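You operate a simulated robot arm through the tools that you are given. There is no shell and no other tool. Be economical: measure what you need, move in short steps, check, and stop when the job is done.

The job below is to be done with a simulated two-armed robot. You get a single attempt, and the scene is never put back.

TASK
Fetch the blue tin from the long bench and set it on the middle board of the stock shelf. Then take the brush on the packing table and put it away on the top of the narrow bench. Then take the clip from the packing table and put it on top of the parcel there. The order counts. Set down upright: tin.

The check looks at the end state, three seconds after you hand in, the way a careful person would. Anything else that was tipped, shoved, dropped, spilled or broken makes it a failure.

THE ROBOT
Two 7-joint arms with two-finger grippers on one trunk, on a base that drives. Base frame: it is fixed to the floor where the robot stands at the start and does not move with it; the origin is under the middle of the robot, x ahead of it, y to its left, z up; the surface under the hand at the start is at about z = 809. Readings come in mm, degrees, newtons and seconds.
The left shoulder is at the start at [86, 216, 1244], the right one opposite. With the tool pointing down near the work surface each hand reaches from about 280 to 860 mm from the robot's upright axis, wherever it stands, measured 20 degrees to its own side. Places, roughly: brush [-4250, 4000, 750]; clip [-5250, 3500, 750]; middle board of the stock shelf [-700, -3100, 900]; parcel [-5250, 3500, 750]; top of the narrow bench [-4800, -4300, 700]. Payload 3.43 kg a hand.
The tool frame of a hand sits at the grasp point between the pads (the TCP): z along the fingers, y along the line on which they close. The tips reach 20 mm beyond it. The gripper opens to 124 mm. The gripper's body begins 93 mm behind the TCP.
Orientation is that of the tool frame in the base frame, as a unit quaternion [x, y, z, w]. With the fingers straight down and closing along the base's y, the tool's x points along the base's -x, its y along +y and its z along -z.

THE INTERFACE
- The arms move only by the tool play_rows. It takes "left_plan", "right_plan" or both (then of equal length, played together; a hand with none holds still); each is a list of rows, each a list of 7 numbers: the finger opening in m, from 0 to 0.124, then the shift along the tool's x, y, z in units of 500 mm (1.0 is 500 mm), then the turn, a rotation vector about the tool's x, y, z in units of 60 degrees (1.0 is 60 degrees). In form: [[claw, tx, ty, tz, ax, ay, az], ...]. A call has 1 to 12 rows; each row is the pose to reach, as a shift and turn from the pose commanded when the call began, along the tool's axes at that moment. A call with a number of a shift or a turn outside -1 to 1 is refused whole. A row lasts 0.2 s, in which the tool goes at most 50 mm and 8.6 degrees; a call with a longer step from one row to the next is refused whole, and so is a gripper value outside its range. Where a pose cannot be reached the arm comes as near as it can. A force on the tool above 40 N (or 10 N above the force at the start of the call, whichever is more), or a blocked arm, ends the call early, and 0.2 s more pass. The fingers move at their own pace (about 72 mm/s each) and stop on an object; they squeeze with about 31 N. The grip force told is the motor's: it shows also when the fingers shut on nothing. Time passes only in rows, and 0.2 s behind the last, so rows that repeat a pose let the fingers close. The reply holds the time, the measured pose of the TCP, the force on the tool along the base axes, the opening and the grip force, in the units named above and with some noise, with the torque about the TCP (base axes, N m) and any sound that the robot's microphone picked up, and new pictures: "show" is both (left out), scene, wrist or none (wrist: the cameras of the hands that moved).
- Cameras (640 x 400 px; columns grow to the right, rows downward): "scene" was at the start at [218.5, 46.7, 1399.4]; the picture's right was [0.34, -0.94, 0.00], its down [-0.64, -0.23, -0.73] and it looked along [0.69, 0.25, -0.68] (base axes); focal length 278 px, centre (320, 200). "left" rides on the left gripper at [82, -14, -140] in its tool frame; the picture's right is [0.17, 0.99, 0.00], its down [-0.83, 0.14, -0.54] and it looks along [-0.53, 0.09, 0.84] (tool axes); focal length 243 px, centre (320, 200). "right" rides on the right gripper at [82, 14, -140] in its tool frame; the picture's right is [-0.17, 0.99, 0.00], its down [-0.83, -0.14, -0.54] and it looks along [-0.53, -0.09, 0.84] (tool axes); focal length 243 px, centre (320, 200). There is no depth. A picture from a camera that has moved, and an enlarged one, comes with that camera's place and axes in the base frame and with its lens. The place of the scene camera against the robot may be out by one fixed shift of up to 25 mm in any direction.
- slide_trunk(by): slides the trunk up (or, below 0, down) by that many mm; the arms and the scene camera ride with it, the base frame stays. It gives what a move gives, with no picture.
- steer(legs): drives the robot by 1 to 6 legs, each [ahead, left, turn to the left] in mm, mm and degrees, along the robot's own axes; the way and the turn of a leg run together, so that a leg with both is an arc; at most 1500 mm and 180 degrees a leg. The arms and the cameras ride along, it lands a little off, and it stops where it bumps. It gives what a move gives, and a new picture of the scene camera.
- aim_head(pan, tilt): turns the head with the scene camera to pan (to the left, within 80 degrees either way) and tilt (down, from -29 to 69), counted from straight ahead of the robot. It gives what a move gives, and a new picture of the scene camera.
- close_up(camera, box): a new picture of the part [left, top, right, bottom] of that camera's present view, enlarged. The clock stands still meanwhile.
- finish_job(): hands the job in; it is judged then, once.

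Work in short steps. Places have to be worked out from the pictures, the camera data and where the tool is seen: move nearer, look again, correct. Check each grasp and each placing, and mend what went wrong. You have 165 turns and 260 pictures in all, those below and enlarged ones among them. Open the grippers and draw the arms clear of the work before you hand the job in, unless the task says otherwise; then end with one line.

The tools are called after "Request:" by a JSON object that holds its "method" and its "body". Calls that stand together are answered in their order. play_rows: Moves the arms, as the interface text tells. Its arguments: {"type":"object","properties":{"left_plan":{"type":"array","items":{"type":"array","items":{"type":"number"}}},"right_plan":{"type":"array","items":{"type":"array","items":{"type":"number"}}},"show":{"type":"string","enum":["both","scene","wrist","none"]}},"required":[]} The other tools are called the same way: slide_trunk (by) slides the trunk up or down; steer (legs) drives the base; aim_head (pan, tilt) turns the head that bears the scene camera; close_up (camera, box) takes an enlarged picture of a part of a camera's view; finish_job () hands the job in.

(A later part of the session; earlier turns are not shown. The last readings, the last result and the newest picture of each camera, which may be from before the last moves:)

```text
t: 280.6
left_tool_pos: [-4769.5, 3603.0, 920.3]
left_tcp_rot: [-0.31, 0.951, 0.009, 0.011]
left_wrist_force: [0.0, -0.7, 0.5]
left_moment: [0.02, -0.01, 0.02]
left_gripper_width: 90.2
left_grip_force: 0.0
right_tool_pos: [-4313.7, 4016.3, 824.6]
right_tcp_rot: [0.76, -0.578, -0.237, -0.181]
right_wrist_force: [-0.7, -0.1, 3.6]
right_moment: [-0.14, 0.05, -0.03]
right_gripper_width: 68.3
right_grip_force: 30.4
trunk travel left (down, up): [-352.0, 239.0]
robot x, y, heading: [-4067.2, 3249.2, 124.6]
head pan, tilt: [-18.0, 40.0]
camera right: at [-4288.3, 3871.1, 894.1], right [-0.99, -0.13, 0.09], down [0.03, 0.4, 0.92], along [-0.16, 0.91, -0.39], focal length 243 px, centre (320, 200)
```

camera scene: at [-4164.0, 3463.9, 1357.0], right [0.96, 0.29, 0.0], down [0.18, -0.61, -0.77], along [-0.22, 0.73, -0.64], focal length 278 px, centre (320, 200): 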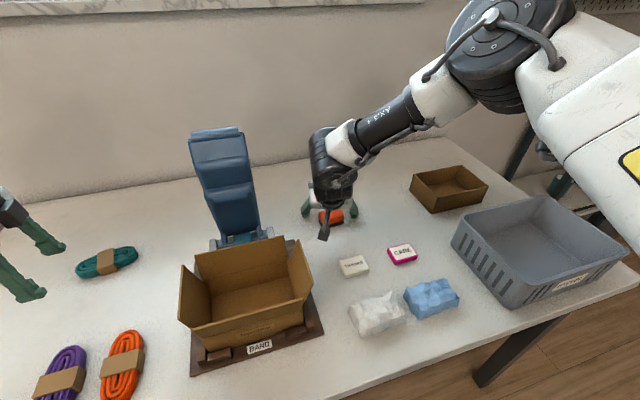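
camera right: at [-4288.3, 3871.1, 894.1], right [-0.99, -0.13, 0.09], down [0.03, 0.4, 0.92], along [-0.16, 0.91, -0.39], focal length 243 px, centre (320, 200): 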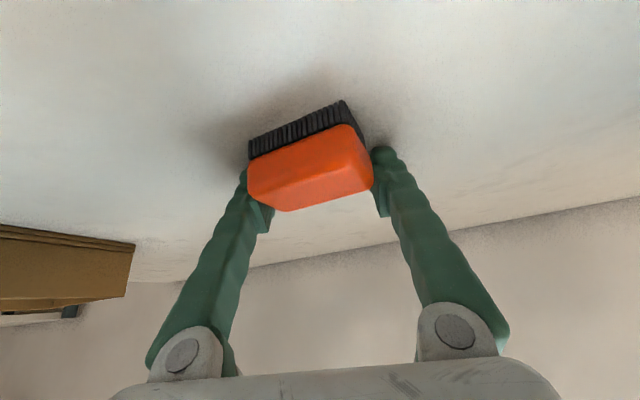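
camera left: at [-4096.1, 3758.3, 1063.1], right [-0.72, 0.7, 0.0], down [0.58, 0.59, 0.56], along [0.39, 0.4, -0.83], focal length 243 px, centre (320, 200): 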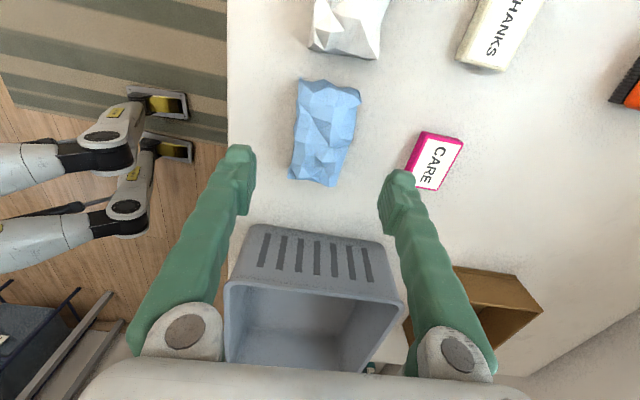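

Gripped (68 mm, 30 N). Lift with the trunk and check.

Request:
{"method": "slide_trunk", "body": {"by": 150}}

Request:
{"method": "close_up", "body": {"camera": "right", "box": [100, 0, 540, 275]}}

```text
t: 282.4
left_tool_pos: [-4775.5, 3610.9, 1179.5]
left_tcp_rot: [-0.308, 0.947, 0.091, -0.014]
left_wrist_force: [0.5, -0.5, 0.1]
left_moment: [-0.02, -0.01, -0.02]
left_gripper_width: 90.2
left_grip_force: 0.1
right_tool_pos: [-4326.4, 4034.0, 1086.4]
right_tcp_rot: [0.735, -0.571, -0.304, -0.203]
right_wrist_force: [-0.1, -0.4, -0.9]
right_moment: [0.02, 0.02, 0.0]
right_gripper_width: 67.7
right_grip_force: 30.6
trunk travel left (down, up): [-502.0, 89.0]
robot x, y, heading: [-4065.2, 3242.9, 124.8]
head pan, tilt: [-18.0, 40.0]
```

```text
1.45 times, centred on (320, 138) of right
camera zoom: at [-4297.1, 3881.4, 1134.5], right [-0.98, -0.14, 0.16], down [0.12, 0.28, 0.95], along [-0.18, 0.95, -0.26], focal length 353 px, centre (320, 291)
```

zoom: 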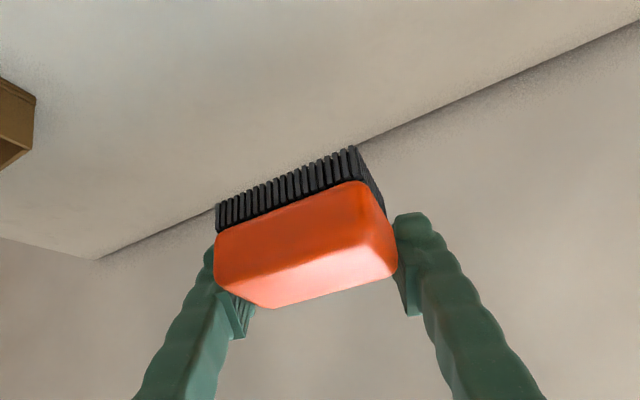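

Brush is held. Back away 400 mm, then sidestep toward the corridor entrance.

Request:
{"method": "steer", "body": {"legs": [[-400, 0, 0], [-231, 1450, 0]]}}

```text
t: 304.2
left_tool_pos: [-5601.8, 2272.9, 1180.1]
left_tcp_rot: [-0.308, 0.947, 0.092, -0.013]
left_wrist_force: [-1.2, 0.2, 0.7]
left_moment: [-0.03, -0.02, 0.0]
left_gripper_width: 90.1
left_grip_force: 0.1
right_tool_pos: [-5155.8, 2697.6, 1088.6]
right_tcp_rot: [0.735, -0.57, -0.306, -0.203]
right_wrist_force: [-0.5, 0.8, -0.1]
right_moment: [0.01, 0.02, -0.02]
right_gripper_width: 65.0
right_grip_force: 30.7
trunk travel left (down, up): [-502.0, 89.0]
robot x, y, heading: [-4893.3, 1909.2, 124.5]
head pan, tilt: [-18.0, 40.0]
camera scene: at [-4962.8, 2087.4, 1516.5], right [0.96, 0.29, 0.0], down [0.18, -0.62, -0.77], along [-0.22, 0.73, -0.64], focal length 278 px, centre (320, 200)
```

scene: 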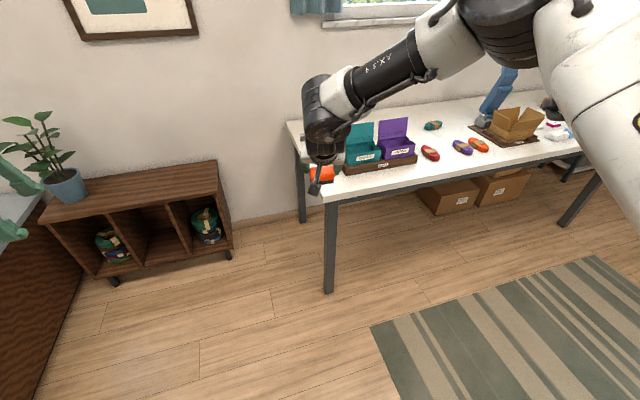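

Check the brush grip before turning.

Request:
{"method": "close_up", "body": {"camera": "right", "box": [100, 0, 540, 275]}}

Request:
{"method": "steer", "body": {"legs": [[0, 0, 163.5]]}}

Request:
{"method": "aim_head", "body": {"pan": 0, "tilt": 20}}

```text
1.45 times, centred on (320, 138) of right
camera zoom: at [-5124.8, 2544.4, 1135.6], right [-0.98, -0.15, 0.16], down [0.12, 0.28, 0.95], along [-0.18, 0.95, -0.26], focal length 353 px, centre (320, 291)
```

zoom: 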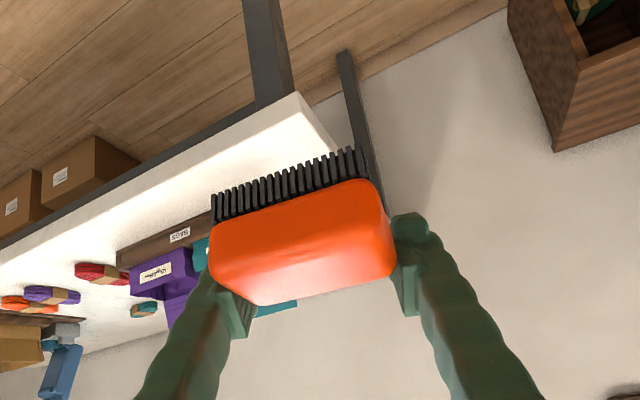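

```text
t: 314.0
left_tool_pos: [-4313.0, 1363.8, 1180.1]
left_tcp_rot: [0.981, 0.171, 0.0, 0.092]
left_wrist_force: [-0.4, 0.9, -0.5]
left_moment: [-0.01, 0.02, 0.02]
left_gripper_width: 89.9
left_grip_force: 0.0
right_tool_pos: [-4861.5, 1081.2, 1088.4]
right_tcp_rot: [0.668, 0.647, -0.245, 0.274]
right_wrist_force: [0.2, 0.7, -0.9]
right_moment: [-0.03, -0.03, 0.01]
right_gripper_width: 64.2
right_grip_force: 30.7
trunk travel left (down, up): [-502.0, 89.0]
robot x, y, heading: [-4894.5, 1908.6, -71.7]
head pan, tilt: [-18.0, 40.0]
camera scene: at [-4854.6, 1754.6, 1516.5], right [-1.0, -0.01, 0.0], down [0.0, 0.64, -0.77], along [0.01, -0.77, -0.64], focal length 278 px, centre (320, 200)
```

scene: 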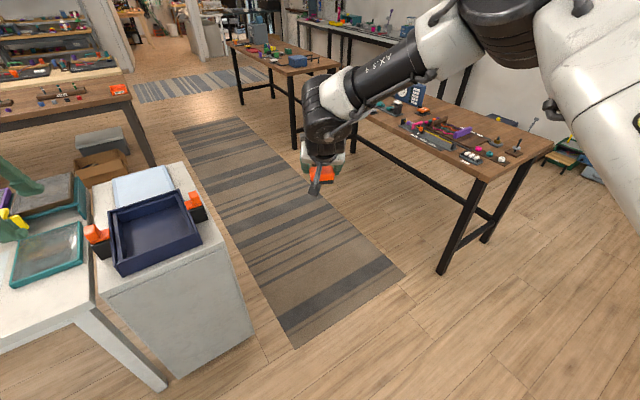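

```text
t: 314.8
left_tool_pos: [-4312.5, 1364.8, 1181.1]
left_tcp_rot: [0.981, 0.172, 0.001, 0.092]
left_wrist_force: [-0.5, -0.2, 0.4]
left_moment: [0.01, -0.04, 0.02]
left_gripper_width: 89.9
left_grip_force: 0.1
right_tool_pos: [-4860.9, 1082.5, 1089.1]
right_tcp_rot: [0.668, 0.647, -0.244, 0.274]
right_wrist_force: [0.2, -0.1, -0.5]
right_moment: [0.02, 0.01, 0.0]
right_gripper_width: 64.3
right_grip_force: 31.2
trunk travel left (down, up): [-502.0, 89.0]
robot x, y, heading: [-4892.6, 1909.8, -71.7]
head pan, tilt: [0.0, 20.0]
camera scene: at [-4825.8, 1751.3, 1547.9], right [-0.95, -0.32, 0.0], down [-0.11, 0.33, -0.94], along [0.3, -0.89, -0.34], focal length 278 px, centre (320, 200)
```

scene: 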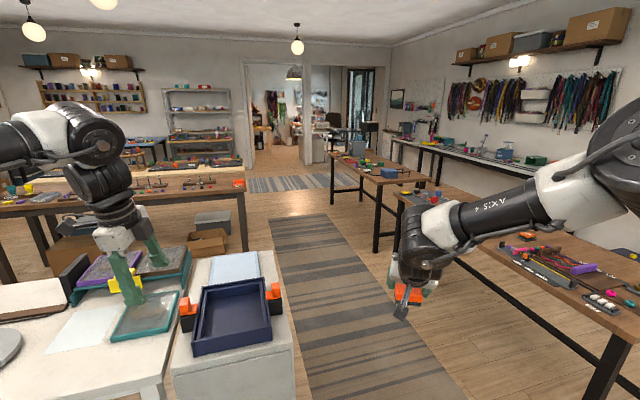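

Excellent view of the room. The narrow bench should project near (413, 141); zoom there.

Request:
{"method": "close_up", "body": {"camera": "scene", "box": [300, 80, 560, 240]}}

```text
2.46 times, centred on (430, 160) of scene
camera zoom: at [-4825.8, 1751.3, 1547.9], right [-0.95, -0.32, 0.0], down [-0.11, 0.33, -0.94], along [0.3, -0.89, -0.34], focal length 686 px, centre (49, 298)
```

zoom: 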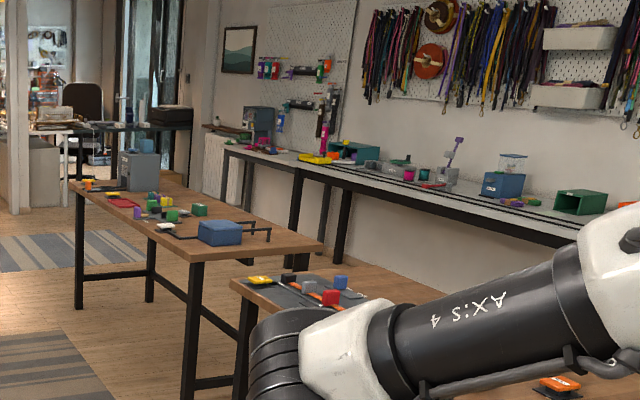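

The narrow bench is near the far right wall. Drive down the corridor and aisle in steps toward (−3263, −1657).

Request:
{"method": "steer", "body": {"legs": [[739, -235, 0], [796, 66, 0], [797, 67, 0], [782, 264, 0], [783, 264, 0]]}}

```text
t: 338.8
left_tool_pos: [-2682.6, -2205.2, 1180.2]
left_tcp_rot: [0.981, 0.168, 0.0, 0.093]
left_wrist_force: [0.3, -0.4, 0.2]
left_moment: [-0.01, 0.03, 0.0]
left_gripper_width: 89.8
left_grip_force: 0.1
right_tool_pos: [-3232.3, -2483.9, 1089.0]
right_tcp_rot: [0.671, 0.644, -0.245, 0.272]
right_wrist_force: [0.1, 0.9, -0.5]
right_moment: [-0.04, 0.0, 0.0]
right_gripper_width: 62.3
right_grip_force: 30.4
trunk travel left (down, up): [-502.0, 89.0]
robot x, y, heading: [-3261.7, -1653.0, -71.7]
head pan, tilt: [0.0, 20.0]
camera scene: at [-3192.2, -1813.9, 1548.1], right [-0.95, -0.31, 0.0], down [-0.11, 0.32, -0.94], along [0.29, -0.89, -0.34], focal length 278 px, centre (320, 200)
```

scene: 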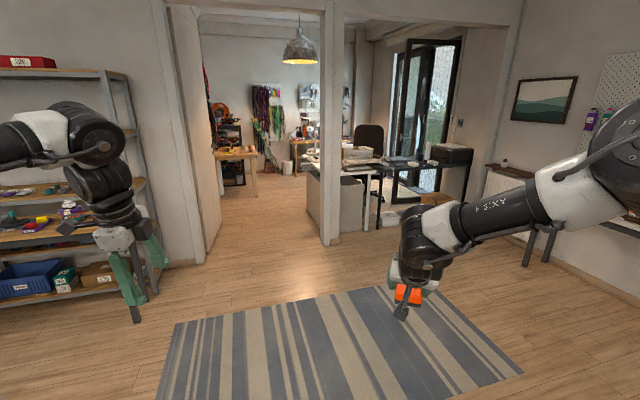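

Drive 900 further ahead past the table's end and turn right to face the narrow bench.

Request:
{"method": "steer", "body": {"legs": [[900, 0, 0], [0, 0, -64]]}}

Request:
{"method": "aim_head", "body": {"pan": 10, "tilt": 22}}

```text
t: 348.5
left_tool_pos: [-3201.2, -3278.7, 1180.1]
left_tcp_rot: [0.925, -0.369, -0.049, 0.079]
left_wrist_force: [-1.0, -0.3, 0.9]
left_moment: [0.01, 0.02, 0.02]
left_gripper_width: 90.0
left_grip_force: 0.1
right_tool_pos: [-3699.7, -2917.0, 1088.7]
right_tcp_rot: [0.909, 0.199, -0.351, 0.104]
right_wrist_force: [-0.1, 0.4, -0.4]
right_moment: [-0.03, -0.02, -0.02]
right_gripper_width: 62.0
right_grip_force: 30.0
trunk travel left (down, up): [-502.0, 89.0]
robot x, y, heading: [-2975.1, -2516.9, -135.2]
head pan, tilt: [0.0, 20.0]
camera scene: at [-3097.5, -2629.4, 1548.0], right [-0.71, 0.71, 0.0], down [0.24, 0.24, -0.94], along [-0.66, -0.67, -0.34], focal length 278 px, centre (320, 200)
```

scene: 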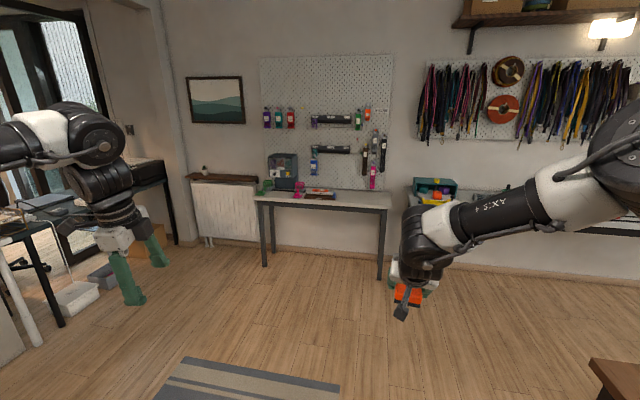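

```text
t: 349.2
left_tool_pos: [-3202.9, -3278.7, 1180.0]
left_tcp_rot: [0.925, -0.369, -0.05, 0.079]
left_wrist_force: [0.4, 0.6, 0.1]
left_moment: [0.0, 0.0, 0.02]
left_gripper_width: 90.0
left_grip_force: 0.0
right_tool_pos: [-3699.2, -2915.9, 1089.4]
right_tcp_rot: [0.908, 0.199, -0.352, 0.105]
right_wrist_force: [0.1, -0.5, 0.7]
right_moment: [0.03, -0.01, 0.01]
right_gripper_width: 61.8
right_grip_force: 31.1
trunk travel left (down, up): [-502.0, 89.0]
robot x, y, heading: [-2971.8, -2515.9, -134.9]
head pan, tilt: [10.0, 22.0]
camera scene: at [-3085.1, -2639.4, 1544.7], right [-0.82, 0.57, 0.0], down [0.21, 0.31, -0.93], along [-0.53, -0.76, -0.37], focal length 278 px, centre (320, 200)
```

scene: 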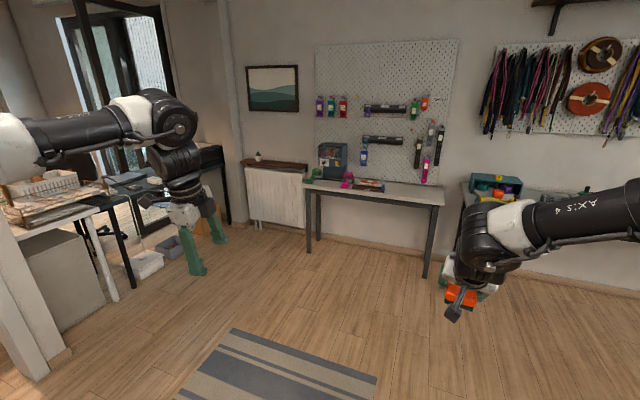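

The narrow bench is the small table under the pegboard. Zoom in to find a free spot.

Request:
{"method": "close_up", "body": {"camera": "scene", "box": [290, 120, 500, 290]}}

```text
2.35 times, centred on (395, 205) of scene
camera zoom: at [-3085.1, -2639.4, 1544.7], right [-0.82, 0.57, 0.0], down [0.21, 0.31, -0.93], along [-0.53, -0.76, -0.37], focal length 655 px, centre (144, 188)
```

zoom: 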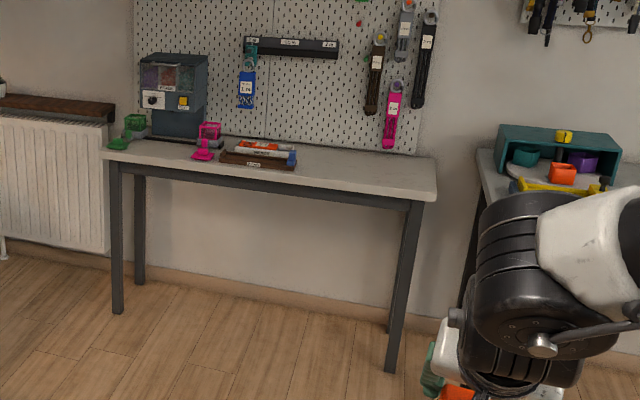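

Free spot on the right half: ≈ (−4980, −4046), top z≈715. First retract the left hand toward the body so it stays clear of the bench's items.

Request:
{"method": "play_rows", "body": {"left_plan": [[0.09, 0.026, -0.071, 0.01, 0, 0, 0], [0.09, 0.052, -0.141, 0.021, 0, 0, 0], [0.09, 0.079, -0.212, 0.031, 0, 0, 0], [0.09, 0.105, -0.282, 0.042, 0, 0, 0], [0.09, 0.131, -0.353, 0.052, 0, 0, 0], [0.09, 0.131, -0.353, 0.052, 0, 0, 0]], "show": "none"}}

Request:
{"method": "steer", "body": {"legs": [[0, 0, -10.8]]}}

```text
t: 350.6
left_tool_pos: [-3038.6, -3201.1, 1119.6]
left_tcp_rot: [0.925, -0.369, -0.048, 0.079]
left_wrist_force: [0.6, -0.5, 0.1]
left_moment: [0.0, -0.01, 0.04]
left_gripper_width: 89.9
left_grip_force: 0.0
right_tool_pos: [-3700.8, -2915.4, 1088.0]
right_tcp_rot: [0.909, 0.199, -0.351, 0.104]
right_wrist_force: [0.0, 0.1, -0.3]
right_moment: [-0.03, -0.03, -0.03]
right_gripper_width: 62.1
right_grip_force: 30.8
trunk travel left (down, up): [-502.0, 89.0]
robot x, y, heading: [-2973.2, -2517.7, -134.7]
head pan, tilt: [10.0, 22.0]
```

```text
t: 351.9
left_tool_pos: [-3165.2, -3177.8, 1120.3]
left_tcp_rot: [0.886, -0.454, -0.056, 0.074]
left_wrist_force: [0.5, -0.3, 0.5]
left_moment: [-0.01, 0.0, 0.0]
left_gripper_width: 89.8
left_grip_force: 0.0
right_tool_pos: [-3762.6, -2773.5, 1088.8]
right_tcp_rot: [0.923, 0.114, -0.36, 0.072]
right_wrist_force: [0.1, 0.1, 0.6]
right_moment: [-0.02, 0.04, 0.0]
right_gripper_width: 61.9
right_grip_force: 30.7
trunk travel left (down, up): [-502.0, 89.0]
robot x, y, heading: [-2974.3, -2515.5, -145.8]
head pan, tilt: [10.0, 22.0]
camera scene: at [-3109.2, -2615.1, 1544.7], right [-0.7, 0.71, 0.0], down [0.27, 0.26, -0.93], along [-0.66, -0.65, -0.37], focal length 278 px, centre (320, 200)
```

scene: 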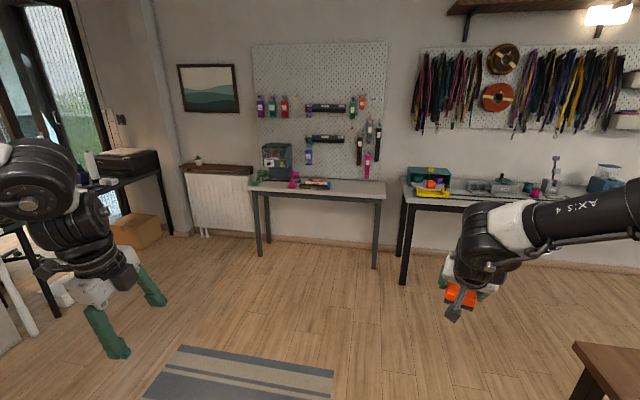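

Drive toward the spot, stopping ~210 mm short, then look.

Request:
{"method": "steer", "body": {"legs": [[1000, 250, 0], [500, 163, 0]]}}

Request:
{"method": "aim_head", "body": {"pan": -5, "tilt": 42}}

Request:
{"method": "close_up", "body": {"camera": "right", "box": [0, 0, 640, 400]}}

```text
t: 361.4
left_tool_pos: [-4172.7, -4362.4, 1120.5]
left_tcp_rot: [0.886, -0.455, -0.056, 0.074]
left_wrist_force: [-0.6, 0.7, -0.1]
left_moment: [0.0, 0.01, -0.03]
left_gripper_width: 90.0
left_grip_force: 0.0
right_tool_pos: [-4766.0, -3955.1, 1089.8]
right_tcp_rot: [0.924, 0.112, -0.359, 0.071]
right_wrist_force: [0.2, 1.1, -1.0]
right_moment: [-0.04, 0.03, -0.02]
right_gripper_width: 62.0
right_grip_force: 30.7
trunk travel left (down, up): [-502.0, 89.0]
robot x, y, heading: [-3977.9, -3699.7, -145.9]
head pan, tilt: [10.0, 22.0]
camera scene: at [-4114.3, -3798.9, 1544.9], right [-0.7, 0.72, 0.0], down [0.27, 0.26, -0.93], along [-0.67, -0.65, -0.37], focal length 278 px, centre (320, 200)
```

scene: 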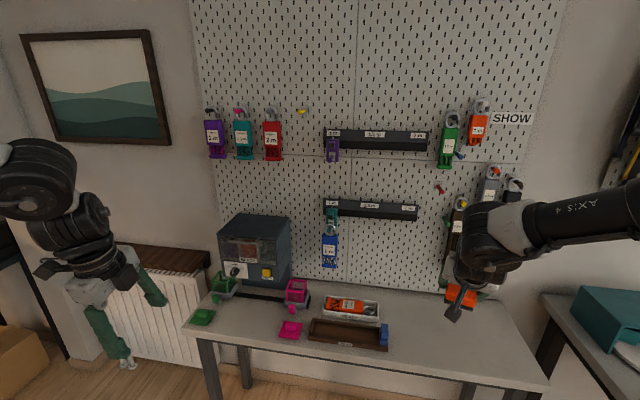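

```text
t: 362.2
left_tool_pos: [-4173.8, -4361.7, 1119.7]
left_tcp_rot: [0.885, -0.456, -0.056, 0.074]
left_wrist_force: [0.3, 0.1, 0.6]
left_moment: [0.0, -0.01, 0.0]
left_gripper_width: 90.1
left_grip_force: 0.0
right_tool_pos: [-4768.7, -3956.4, 1087.9]
right_tcp_rot: [0.924, 0.112, -0.36, 0.07]
right_wrist_force: [0.5, -0.2, -1.3]
right_moment: [0.02, 0.01, 0.0]
right_gripper_width: 61.9
right_grip_force: 30.9
trunk travel left (down, up): [-502.0, 89.0]
robot x, y, heading: [-3979.3, -3703.0, -146.0]
head pan, tilt: [-5.0, 42.0]
camera scene: at [-4121.5, -3776.1, 1513.6], right [-0.49, 0.87, 0.0], down [0.58, 0.33, -0.74], along [-0.65, -0.36, -0.67], focal length 278 px, centre (320, 200)
```

scene: 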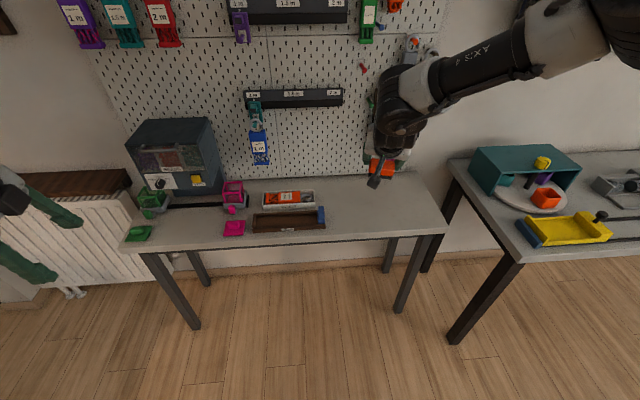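

```text
1.00 times, centred on (320, 200) of right (not enlarged: the box is as wide or as high as the picture)
camera zoom: at [-4614.5, -3927.0, 1135.6], right [0.14, -0.98, 0.16], down [-0.28, 0.12, 0.95], along [-0.95, -0.17, -0.26], focal length 243 px, centre (320, 200)
```

zoom: 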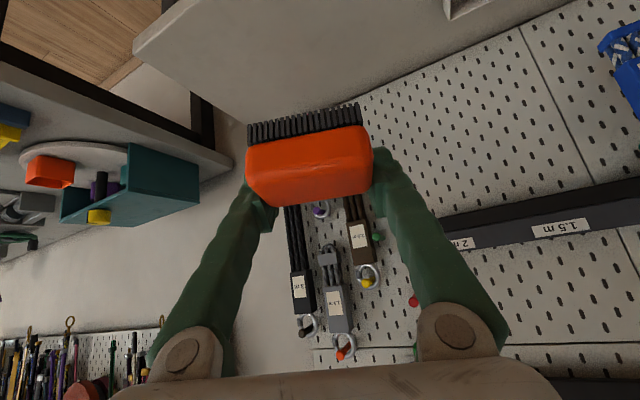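

Level the hand's pitch (+8.7°) and lower 250 mm in front of the bench.

Request:
{"method": "play_rows", "body": {"right_plan": [[0.04, 0, 0, 0, 0, 0.07, 0], [0.04, 0, 0, 0, 0, 0.145, 0], [0.04, 0, 0, 0, 0, 0.145, 0]], "show": "none"}}

Request:
{"method": "slide_trunk", "body": {"by": -250}}

Request:
{"method": "close_up", "body": {"camera": "right", "box": [0, 0, 640, 400]}}

```text
t: 363.0
left_tool_pos: [-4172.9, -4362.6, 1119.0]
left_tcp_rot: [0.885, -0.455, -0.056, 0.074]
left_wrist_force: [-0.3, 0.0, 0.1]
left_moment: [0.0, -0.02, 0.0]
left_gripper_width: 89.8
left_grip_force: 0.2
right_tool_pos: [-4740.4, -3956.8, 1087.7]
right_tcp_rot: [0.948, 0.115, -0.289, 0.062]
right_wrist_force: [-0.1, 0.3, -0.1]
right_moment: [-0.03, 0.04, -0.04]
right_gripper_width: 61.8
right_grip_force: 30.7
right hand out of reach, approached as far as the arm can: row 1, 2, 3
trunk travel left (down, up): [-502.0, 89.0]
robot x, y, heading: [-3975.0, -3698.0, -145.8]
head pan, tilt: [-5.0, 42.0]
```

```text
t: 365.6
left_tool_pos: [-4172.9, -4360.8, 870.6]
left_tcp_rot: [0.885, -0.456, -0.055, 0.074]
left_wrist_force: [-0.5, 0.2, 0.4]
left_moment: [0.02, 0.01, 0.04]
left_gripper_width: 90.2
left_grip_force: 0.2
right_tool_pos: [-4741.5, -3957.2, 839.3]
right_tcp_rot: [0.948, 0.116, -0.289, 0.062]
right_wrist_force: [-0.2, 0.8, -1.0]
right_moment: [-0.01, 0.03, 0.02]
right_gripper_width: 61.8
right_grip_force: 30.7
trunk travel left (down, up): [-252.0, 339.0]
robot x, y, heading: [-3979.6, -3700.2, -145.8]
head pan, tilt: [-5.0, 42.0]
```

```text
1.00 times, centred on (320, 200) of right (not enlarged: the box is as wide or as high as the picture)
camera zoom: at [-4596.6, -3929.2, 908.9], right [0.12, -0.98, 0.14], down [-0.42, 0.08, 0.91], along [-0.9, -0.17, -0.4], focal length 243 px, centre (320, 200)
```

zoom: 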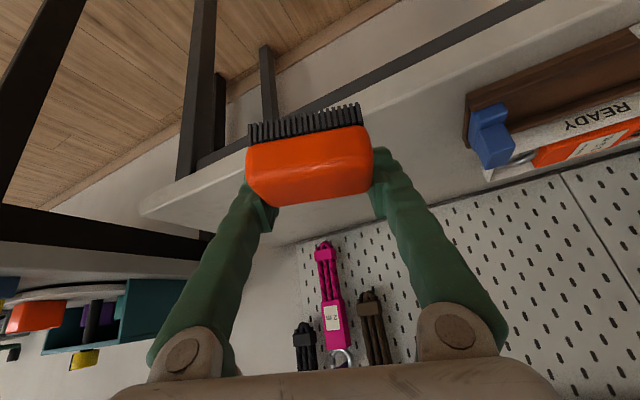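

Drive 235 mm ahead to bring the brush over the free area of the bench.

Request:
{"method": "steer", "body": {"legs": [[225, 0, 0]]}}

Request:
{"method": "close_up", "body": {"camera": "right", "box": [0, 0, 640, 400]}}

```text
t: 367.6
left_tool_pos: [-4360.1, -4487.1, 869.6]
left_tcp_rot: [0.885, -0.456, -0.055, 0.073]
left_wrist_force: [0.4, -0.6, -1.3]
left_moment: [0.03, 0.0, 0.0]
left_gripper_width: 90.1
left_grip_force: 0.1
right_tool_pos: [-4927.3, -4082.6, 837.8]
right_tcp_rot: [0.948, 0.115, -0.289, 0.061]
right_wrist_force: [0.6, -0.3, 0.3]
right_moment: [-0.02, 0.01, 0.02]
right_gripper_width: 62.0
right_grip_force: 31.2
trunk travel left (down, up): [-252.0, 339.0]
robot x, y, heading: [-4162.2, -3825.2, -145.9]
head pan, tilt: [-5.0, 42.0]
camera scene: at [-4371.2, -3944.5, 1252.8], right [-0.49, 0.87, 0.0], down [0.58, 0.33, -0.74], along [-0.65, -0.36, -0.67], focal length 278 px, centre (320, 200)
```

scene: 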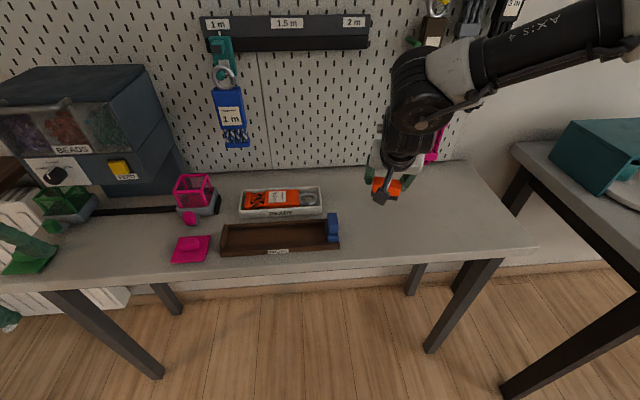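

```text
1.00 times, centred on (320, 200) of right (not enlarged: the box is as wide or as high as the picture)
camera zoom: at [-4782.7, -4054.1, 908.5], right [0.12, -0.98, 0.14], down [-0.42, 0.08, 0.91], along [-0.9, -0.17, -0.4], focal length 243 px, centre (320, 200)
```

zoom: 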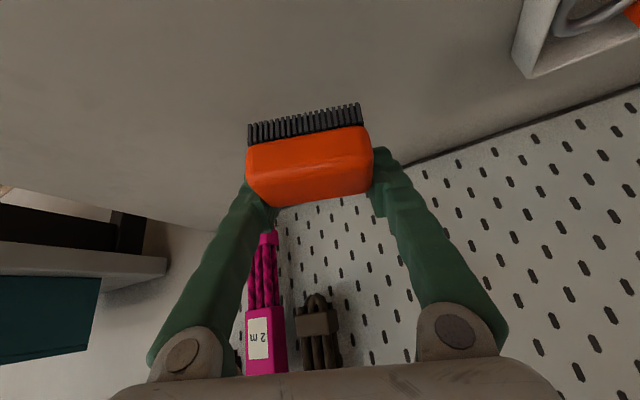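

Good position. Raise the left hand 130 mm (away from the bench's left end), then lower the trunk 65 mm.

Request:
{"method": "play_rows", "body": {"left_plan": [[0.09, 0, 0, -0.07, 0, 0, 0], [0.09, 0, 0, -0.14, 0, 0, 0], [0.09, 0, 0, -0.2, 0, 0, 0], [0.09, 0, 0, -0.26, 0, 0, 0]], "show": "none"}}

Request:
{"method": "slide_trunk", "body": {"by": -65}}

Request:
{"method": "close_up", "body": {"camera": "right", "box": [100, 0, 540, 275]}}

Request:
{"method": "close_up", "body": {"camera": "scene", "box": [240, 60, 560, 280]}}

```text
t: 368.6
left_tool_pos: [-4337.0, -4475.8, 998.1]
left_tcp_rot: [0.885, -0.457, -0.056, 0.075]
left_wrist_force: [-0.1, 0.5, 0.5]
left_moment: [0.0, 0.02, -0.05]
left_gripper_width: 89.7
left_grip_force: 0.0
right_tool_pos: [-4926.2, -4081.9, 838.3]
right_tcp_rot: [0.948, 0.117, -0.288, 0.062]
right_wrist_force: [-0.6, 0.4, -0.1]
right_moment: [-0.01, 0.01, 0.03]
right_gripper_width: 61.8
right_grip_force: 31.0
trunk travel left (down, up): [-252.0, 339.0]
robot x, y, heading: [-4165.8, -3827.3, -146.0]
head pan, tilt: [-5.0, 42.0]
```

```text
t: 369.6
left_tool_pos: [-4336.3, -4476.1, 934.3]
left_tcp_rot: [0.885, -0.456, -0.057, 0.075]
left_wrist_force: [0.2, 0.3, 0.4]
left_moment: [0.0, 0.02, 0.02]
left_gripper_width: 90.0
left_grip_force: 0.0
right_tool_pos: [-4926.8, -4081.6, 773.3]
right_tcp_rot: [0.948, 0.116, -0.288, 0.062]
right_wrist_force: [0.0, 0.6, 0.2]
right_moment: [-0.02, -0.02, 0.0]
right_gripper_width: 61.8
right_grip_force: 31.4
trunk travel left (down, up): [-187.0, 404.0]
robot x, y, heading: [-4163.6, -3828.2, -145.9]
head pan, tilt: [-5.0, 42.0]
```

```text
1.45 times, centred on (320, 138) of right
camera zoom: at [-4782.3, -4053.9, 844.4], right [0.12, -0.98, 0.14], down [-0.42, 0.08, 0.91], along [-0.9, -0.17, -0.4], focal length 353 px, centre (320, 291)
```

zoom: 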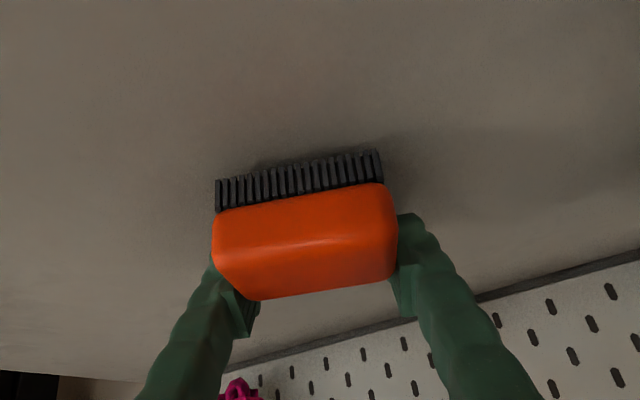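

```text
1.82 times, centred on (400, 170) of scene
camera zoom: at [-4390.0, -3957.2, 1180.2], right [-0.49, 0.87, 0.0], down [0.58, 0.32, -0.74], along [-0.65, -0.36, -0.67], focal length 506 px, centre (174, 254)
```

zoom: 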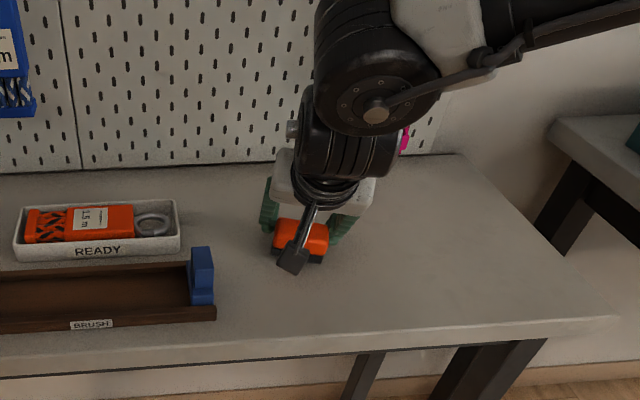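

Almost down; the brush bottom is near the surface. Lower 15 mm more and read the force.

Request:
{"method": "slide_trunk", "body": {"by": -15}}

Request:
{"method": "close_up", "body": {"camera": "right", "box": [100, 0, 540, 275]}}

```text
t: 370.3
left_tool_pos: [-4336.1, -4475.0, 920.7]
left_tcp_rot: [0.885, -0.456, -0.058, 0.075]
left_wrist_force: [-0.3, -0.4, -0.4]
left_moment: [-0.02, -0.01, -0.01]
left_gripper_width: 89.9
left_grip_force: 0.2
right_tool_pos: [-4927.4, -4082.8, 765.6]
right_tcp_rot: [0.946, 0.116, -0.294, 0.065]
right_wrist_force: [-7.2, -2.2, 37.5]
right_moment: [1.33, -0.37, 0.18]
right_gripper_width: 62.2
right_grip_force: 30.3
trunk travel left (down, up): [-172.0, 419.0]
robot x, y, heading: [-4164.5, -3828.5, -145.7]
head pan, tilt: [-5.0, 42.0]
```

```text
1.45 times, centred on (320, 138) of right
camera zoom: at [-4782.5, -4055.0, 833.9], right [0.12, -0.98, 0.15], down [-0.41, 0.09, 0.91], along [-0.91, -0.17, -0.39], focal length 353 px, centre (320, 291)
```

zoom: 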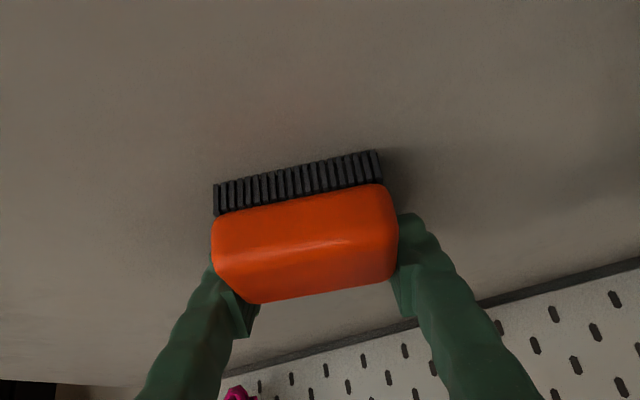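

Firm contact (37 N). Relieve by 5 mm and open the fingers.

Request:
{"method": "slide_trunk", "body": {"by": 6}}

Request:
{"method": "play_rows", "body": {"right_plan": [[0.075, 0, 0, 0, 0, 0, 0], [0.09, 0, 0, 0, 0, 0, 0], [0.1, 0, 0, 0, 0, 0, 0], [0.1, 0, 0, 0, 0, 0, 0]], "show": "wrist"}}

```text
t: 370.8
left_tool_pos: [-4335.4, -4476.5, 923.3]
left_tcp_rot: [0.885, -0.456, -0.057, 0.073]
left_wrist_force: [0.0, -0.7, 0.3]
left_moment: [-0.01, 0.02, 0.0]
left_gripper_width: 89.8
left_grip_force: 0.1
right_tool_pos: [-4925.5, -4082.2, 766.2]
right_tcp_rot: [0.948, 0.116, -0.29, 0.061]
right_wrist_force: [-4.3, -4.4, 21.4]
right_moment: [0.61, 0.15, 0.26]
right_gripper_width: 62.1
right_grip_force: 31.2
trunk travel left (down, up): [-178.0, 413.0]
robot x, y, heading: [-4163.4, -3825.3, -145.9]
head pan, tilt: [-5.0, 42.0]
```

```text
t: 371.8
left_tool_pos: [-4335.0, -4476.8, 925.1]
left_tcp_rot: [0.885, -0.456, -0.057, 0.074]
left_wrist_force: [0.1, 0.4, -0.8]
left_moment: [0.01, 0.0, 0.03]
left_gripper_width: 90.1
left_grip_force: 0.1
right_tool_pos: [-4924.0, -4081.8, 765.2]
right_tcp_rot: [0.948, 0.116, -0.289, 0.061]
right_wrist_force: [8.1, -11.9, 16.6]
right_moment: [0.61, -0.01, -0.28]
right_gripper_width: 92.5
right_grip_force: 0.0
trunk travel left (down, up): [-178.0, 413.0]
robot x, y, heading: [-4167.9, -3825.7, -145.9]
head pan, tilt: [-5.0, 42.0]
camera right: at [-4780.2, -4054.4, 835.6], right [0.12, -0.98, 0.14], down [-0.42, 0.08, 0.91], along [-0.9, -0.17, -0.4], focal length 243 px, centre (320, 200)
```

right: 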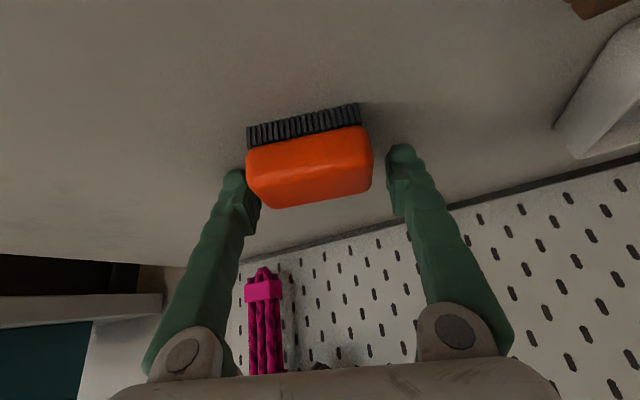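

A fingertip is resting on the bench. Raise 8 mm and open fully.

Request:
{"method": "slide_trunk", "body": {"by": 9}}

Request:
{"method": "play_rows", "body": {"right_plan": [[0.115, 0, 0, 0, 0, 0, 0], [0.122, 0, 0, 0, 0, 0, 0], [0.122, 0, 0, 0, 0, 0, 0], [0.122, 0, 0, 0, 0, 0, 0]], "show": "wrist"}}

```text
t: 372.4
left_tool_pos: [-4337.9, -4476.2, 932.7]
left_tcp_rot: [0.885, -0.456, -0.056, 0.074]
left_wrist_force: [-0.6, 0.9, -0.6]
left_moment: [0.05, 0.03, 0.03]
left_gripper_width: 90.2
left_grip_force: 0.1
right_tool_pos: [-4925.9, -4081.3, 771.5]
right_tcp_rot: [0.948, 0.115, -0.289, 0.059]
right_wrist_force: [0.1, -0.7, -0.7]
right_moment: [0.02, 0.01, -0.03]
right_gripper_width: 99.8
right_grip_force: 0.1
trunk travel left (down, up): [-187.0, 404.0]
robot x, y, heading: [-4163.6, -3831.9, -145.9]
head pan, tilt: [-5.0, 42.0]
```

```text
t: 373.4
left_tool_pos: [-4336.5, -4476.4, 932.9]
left_tcp_rot: [0.885, -0.456, -0.057, 0.074]
left_wrist_force: [-0.5, 0.6, 0.0]
left_moment: [0.0, 0.01, 0.0]
left_gripper_width: 89.7
left_grip_force: 0.0
right_tool_pos: [-4926.9, -4082.0, 772.6]
right_tcp_rot: [0.948, 0.116, -0.289, 0.061]
right_wrist_force: [-0.6, 0.5, 0.2]
right_moment: [0.02, 0.0, -0.03]
right_gripper_width: 121.9
right_grip_force: 0.0
trunk travel left (down, up): [-187.0, 404.0]
robot x, y, heading: [-4164.4, -3825.8, -145.9]
head pan, tilt: [-5.0, 42.0]
camera right: at [-4782.6, -4054.1, 843.5], right [0.12, -0.98, 0.14], down [-0.42, 0.08, 0.91], along [-0.9, -0.17, -0.4], focal length 243 px, centre (320, 200)
```

right: 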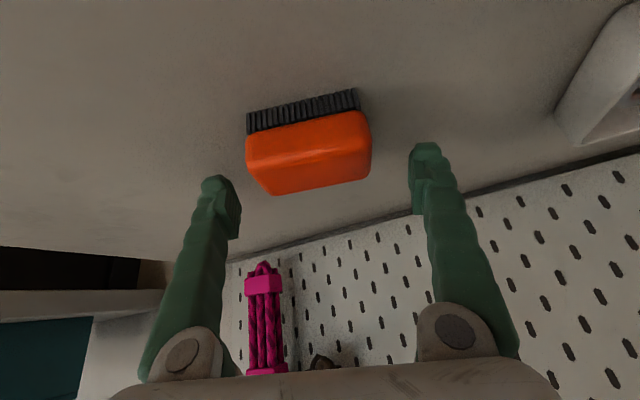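

Brush is free and sitting on the bench. Raise 120 mm and back away, then verify.

Request:
{"method": "slide_trunk", "body": {"by": 120}}

Request:
{"method": "steer", "body": {"legs": [[-500, 0, 0]]}}

Request:
{"method": "close_up", "body": {"camera": "scene", "box": [120, 80, 480, 300]}}

```text
t: 374.9
left_tool_pos: [-4338.0, -4476.6, 1053.4]
left_tcp_rot: [0.885, -0.456, -0.055, 0.075]
left_wrist_force: [-0.5, 0.6, 0.6]
left_moment: [0.02, -0.01, 0.02]
left_gripper_width: 90.0
left_grip_force: 0.0
right_tool_pos: [-4926.6, -4082.1, 892.5]
right_tcp_rot: [0.949, 0.117, -0.287, 0.062]
right_wrist_force: [0.3, -0.2, -0.9]
right_moment: [-0.02, 0.0, 0.02]
right_gripper_width: 122.1
right_grip_force: 0.0
trunk travel left (down, up): [-307.0, 284.0]
robot x, y, heading: [-4162.0, -3824.1, -146.2]
head pan, tilt: [-5.0, 42.0]
```

```text
t: 378.4
left_tool_pos: [-3925.6, -4196.4, 1053.5]
left_tcp_rot: [0.885, -0.457, -0.056, 0.074]
left_wrist_force: [-0.4, 1.0, -0.1]
left_moment: [0.04, -0.01, -0.05]
left_gripper_width: 90.2
left_grip_force: 0.1
right_tool_pos: [-4515.2, -3802.0, 893.1]
right_tcp_rot: [0.948, 0.116, -0.289, 0.061]
right_wrist_force: [-0.5, -0.5, 0.0]
right_moment: [0.0, 0.03, 0.0]
right_gripper_width: 121.9
right_grip_force: 0.1
trunk travel left (down, up): [-307.0, 284.0]
robot x, y, heading: [-3751.6, -3551.0, -145.9]
head pan, tilt: [-5.0, 42.0]
camera scene: at [-3945.3, -3656.6, 1309.5], right [-0.49, 0.87, 0.0], down [0.59, 0.32, -0.74], along [-0.65, -0.36, -0.67], focal length 278 px, centre (320, 200)
```

scene: 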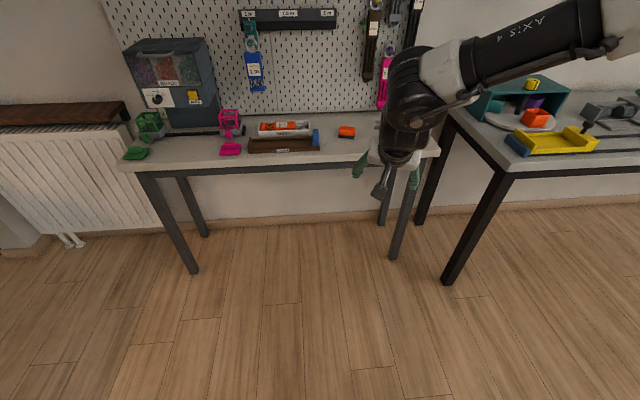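

```text
1.78 times, centred on (300, 190) of scene
camera zoom: at [-3945.3, -3656.6, 1309.5], right [-0.49, 0.87, 0.0], down [0.59, 0.32, -0.74], along [-0.65, -0.36, -0.67], focal length 495 px, centre (356, 218)
```

zoom: 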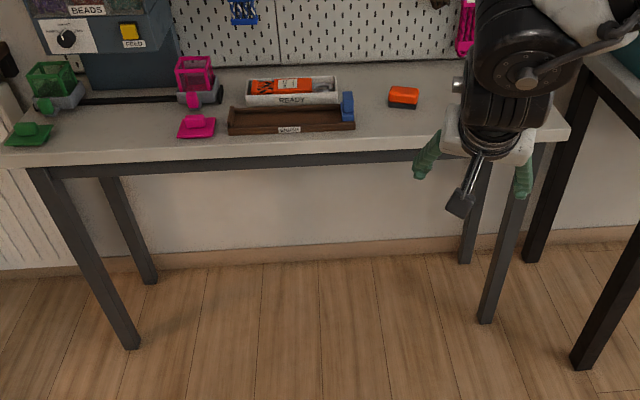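

Brush is placed. Now return for the clip: raise the trunk, back off, turn and take the aisle back to the packing table.

Request:
{"method": "slide_trunk", "body": {"by": 200}}

Request:
{"method": "steer", "body": {"legs": [[-1224, -420, 0], [0, 0, -106], [907, 8, 0]]}}

Request:
{"method": "aim_head", "body": {"pan": 10, "tilt": 20}}

```text
t: 380.6
left_tool_pos: [-3924.8, -4197.0, 1252.0]
left_tcp_rot: [0.885, -0.457, -0.056, 0.074]
left_wrist_force: [-0.2, 0.0, -0.3]
left_moment: [-0.01, 0.02, -0.03]
left_gripper_width: 89.9
left_grip_force: 0.0
right_tool_pos: [-4512.5, -3801.8, 1092.5]
right_tcp_rot: [0.949, 0.114, -0.289, 0.062]
right_wrist_force: [1.0, -0.3, -1.4]
right_moment: [-0.02, -0.02, 0.0]
right_gripper_width: 122.1
right_grip_force: 0.0
trunk travel left (down, up): [-507.0, 84.0]
robot x, y, heading: [-3746.0, -3547.7, -145.8]
head pan, tilt: [-5.0, 42.0]
```

```text
t: 399.9
left_tool_pos: [-3826.6, -1305.0, 1253.2]
left_tcp_rot: [-0.164, 0.982, 0.093, 0.001]
left_wrist_force: [0.7, 0.2, -0.4]
left_moment: [0.0, 0.0, 0.03]
left_gripper_width: 90.0
left_grip_force: 0.1
right_tool_pos: [-3280.5, -852.8, 1093.4]
right_tcp_rot: [-0.658, 0.692, 0.224, 0.195]
right_wrist_force: [0.7, 0.4, -0.2]
right_moment: [0.02, 0.03, 0.04]
right_gripper_width: 122.2
right_grip_force: 0.0
trunk travel left (down, up): [-507.0, 84.0]
robot x, y, heading: [-3254.6, -1654.5, 107.8]
head pan, tilt: [-5.0, 42.0]
camera scene: at [-3290.5, -1468.1, 1519.7], right [0.98, 0.22, 0.0], down [0.15, -0.65, -0.74], along [-0.16, 0.73, -0.67], focal length 278 px, centre (320, 200)
```

scene: 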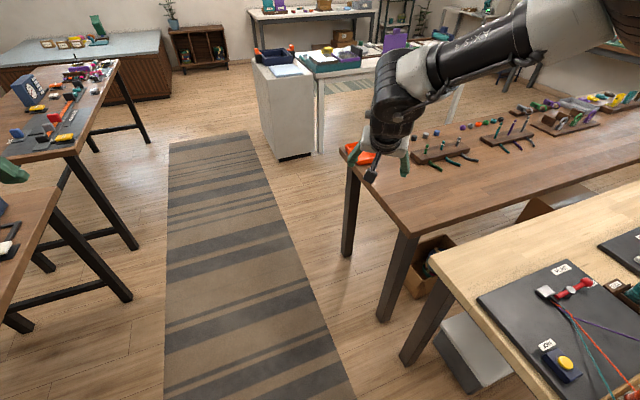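

```text
t: 400.7
left_tool_pos: [-3826.8, -1301.4, 1253.1]
left_tcp_rot: [-0.164, 0.982, 0.092, 0.0]
left_wrist_force: [-0.2, 0.6, 0.5]
left_moment: [-0.01, -0.01, -0.04]
left_gripper_width: 90.0
left_grip_force: 0.1
right_tool_pos: [-3281.7, -850.0, 1092.8]
right_tcp_rot: [-0.659, 0.692, 0.222, 0.195]
right_wrist_force: [0.2, 0.2, -1.1]
right_moment: [-0.03, -0.02, -0.02]
right_gripper_width: 121.9
right_grip_force: 0.0
trunk travel left (down, up): [-507.0, 84.0]
robot x, y, heading: [-3254.3, -1658.2, 107.5]
head pan, tilt: [10.0, 20.0]
camera scene: at [-3315.5, -1466.4, 1553.9], right [0.89, 0.46, 0.0], down [0.16, -0.3, -0.94], along [-0.43, 0.83, -0.34], focal length 278 px, centre (320, 200)
```

scene: 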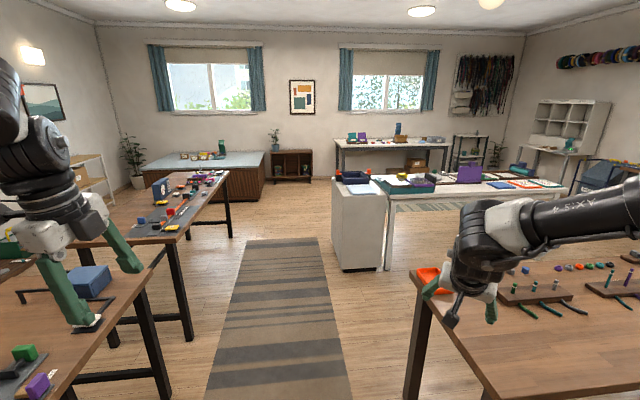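

Same corridor route as before, back to the packing table.

Request:
{"method": "steer", "body": {"legs": [[781, 268, 0.3], [781, 268, 0], [800, 75, 0], [800, 75, 0], [700, 0, 0], [400, -900, 0]]}}

Request:
{"method": "steer", "body": {"legs": [[0, 0, 16.7]]}}

Request:
{"method": "aim_head", "body": {"pan": 15, "tilt": 35}}

```text
t: 436.6
left_tool_pos: [-4931.3, 2817.2, 1253.9]
left_tcp_rot: [-0.166, 0.982, 0.093, 0.0]
left_wrist_force: [0.3, -0.9, -0.1]
left_moment: [-0.01, -0.01, 0.0]
left_gripper_width: 89.6
left_grip_force: 0.1
right_tool_pos: [-4388.3, 3271.5, 1092.9]
right_tcp_rot: [-0.66, 0.69, 0.224, 0.195]
right_wrist_force: [-0.2, -0.5, -0.4]
right_moment: [0.01, -0.01, 0.02]
right_gripper_width: 121.8
right_grip_force: 0.1
trunk travel left (down, up): [-507.0, 84.0]
robot x, y, heading: [-4357.8, 2465.9, 108.0]
head pan, tilt: [10.0, 20.0]
camera scene: at [-4419.8, 2655.6, 1554.0], right [0.88, 0.47, 0.0], down [0.16, -0.3, -0.94], along [-0.44, 0.83, -0.34], focal length 278 px, centre (320, 200)
```

scene: 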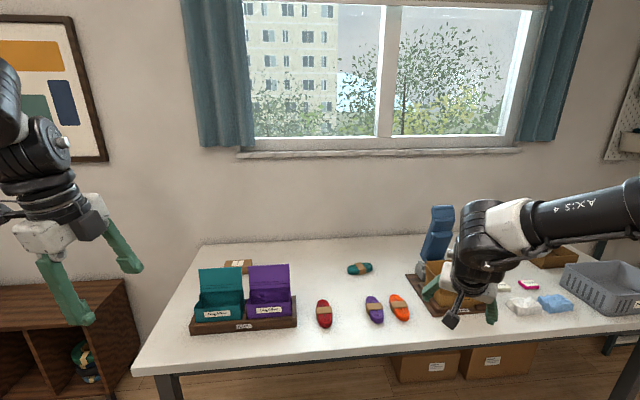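

```text
t: 438.2
left_tool_pos: [-5007.1, 2637.0, 1252.8]
left_tcp_rot: [-0.307, 0.947, 0.092, -0.013]
left_wrist_force: [0.0, 0.3, 1.4]
left_moment: [-0.03, -0.01, 0.0]
left_gripper_width: 90.0
left_grip_force: 0.0
right_tool_pos: [-4618.8, 3228.5, 1092.6]
right_tcp_rot: [0.754, -0.587, -0.249, -0.159]
right_wrist_force: [0.3, 0.3, -0.2]
right_moment: [0.01, 0.0, 0.05]
right_gripper_width: 122.1
right_grip_force: 0.1
trunk travel left (down, up): [-507.0, 84.0]
robot x, y, heading: [-4355.5, 2467.9, 124.5]
head pan, tilt: [10.0, 20.0]
camera scene: at [-4465.1, 2628.4, 1553.9], right [0.71, 0.7, 0.0], down [0.24, -0.24, -0.94], along [-0.66, 0.67, -0.34], focal length 278 px, centre (320, 200)
```

scene: 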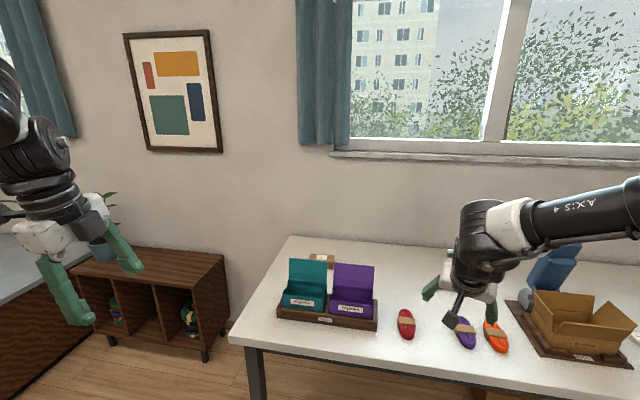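

```text
t: 439.0
left_tool_pos: [-5008.7, 2636.5, 1252.6]
left_tcp_rot: [-0.307, 0.947, 0.092, -0.013]
left_wrist_force: [0.0, 0.0, 0.0]
left_moment: [0.0, 0.01, -0.01]
left_gripper_width: 90.0
left_grip_force: 0.0
right_tool_pos: [-4618.3, 3227.7, 1093.4]
right_tcp_rot: [0.754, -0.587, -0.248, -0.161]
right_wrist_force: [-0.1, -0.4, 0.4]
right_moment: [-0.04, -0.03, 0.0]
right_gripper_width: 122.0
right_grip_force: 0.1
trunk travel left (down, up): [-507.0, 84.0]
robot x, y, heading: [-4359.0, 2468.5, 124.6]
head pan, tilt: [15.0, 35.0]
camera scene: at [-4467.1, 2618.7, 1530.2], right [0.65, 0.76, 0.0], down [0.44, -0.37, -0.82], along [-0.62, 0.53, -0.57], focal length 278 px, centre (320, 200)
```

scene: 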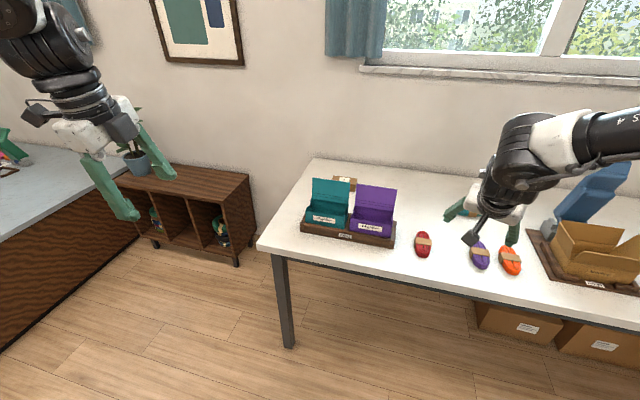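

I'm in front of the left part of the table. Reorient the left hand to yaw 0, pitch 72° — first half of the rotation here in free space.

Request:
{"method": "play_rows", "body": {"left_plan": [[0.09, 0, 0, 0, -0.01, -0.0065, -0.123], [0.09, 0, 0, 0, -0.019, -0.013, -0.245], [0.09, 0, 0, 0, -0.029, -0.0195, -0.368], [0.09, 0, 0, 0, -0.039, -0.026, -0.491], [0.09, 0, 0, 0, -0.048, -0.0325, -0.613], [0.09, 0, 0, 0, -0.058, -0.039, -0.736], [0.09, 0, 0, 0, -0.058, -0.039, -0.736]], "show": "none"}}

Request:
{"method": "play_rows", "body": {"left_plan": [[0.07, 0, 0, 0, -0.01, -0.0065, -0.123], [0.06, 0, 0, 0, -0.019, -0.013, -0.245], [0.06, 0, 0, 0, -0.029, -0.0195, -0.368], [0.06, 0, 0, 0, -0.039, -0.026, -0.491], [0.06, 0, 0, 0, -0.048, -0.0325, -0.613], [0.06, 0, 0, 0, -0.058, -0.039, -0.736], [0.06, 0, 0, 0, -0.058, -0.039, -0.736]], "show": "none"}}

```text
t: 440.6
left_tool_pos: [-5006.2, 2635.9, 1254.1]
left_tcp_rot: [-0.639, 0.758, 0.125, 0.033]
left_wrist_force: [-0.1, 0.2, 0.1]
left_moment: [0.01, 0.01, 0.0]
left_gripper_width: 90.0
left_grip_force: 0.1
right_tool_pos: [-4617.8, 3228.3, 1093.2]
right_tcp_rot: [0.754, -0.587, -0.249, -0.159]
right_wrist_force: [0.5, 0.2, 0.9]
right_moment: [-0.02, 0.02, 0.01]
right_gripper_width: 122.1
right_grip_force: 0.0
trunk travel left (down, up): [-507.0, 84.0]
robot x, y, heading: [-4354.7, 2472.0, 124.7]
head pan, tilt: [15.0, 35.0]
```

```text
t: 442.2
left_tool_pos: [-5007.3, 2636.4, 1254.0]
left_tcp_rot: [0.875, -0.458, -0.139, -0.073]
left_wrist_force: [-0.2, -0.3, 0.0]
left_moment: [0.01, 0.03, 0.01]
left_gripper_width: 60.0
left_grip_force: 0.2
right_tool_pos: [-4618.7, 3228.2, 1093.1]
right_tcp_rot: [0.754, -0.587, -0.25, -0.16]
right_wrist_force: [-0.3, -0.1, -0.2]
right_moment: [-0.05, -0.01, -0.02]
right_gripper_width: 121.8
right_grip_force: 0.1
trunk travel left (down, up): [-507.0, 84.0]
robot x, y, heading: [-4354.9, 2466.7, 124.4]
head pan, tilt: [15.0, 35.0]
```

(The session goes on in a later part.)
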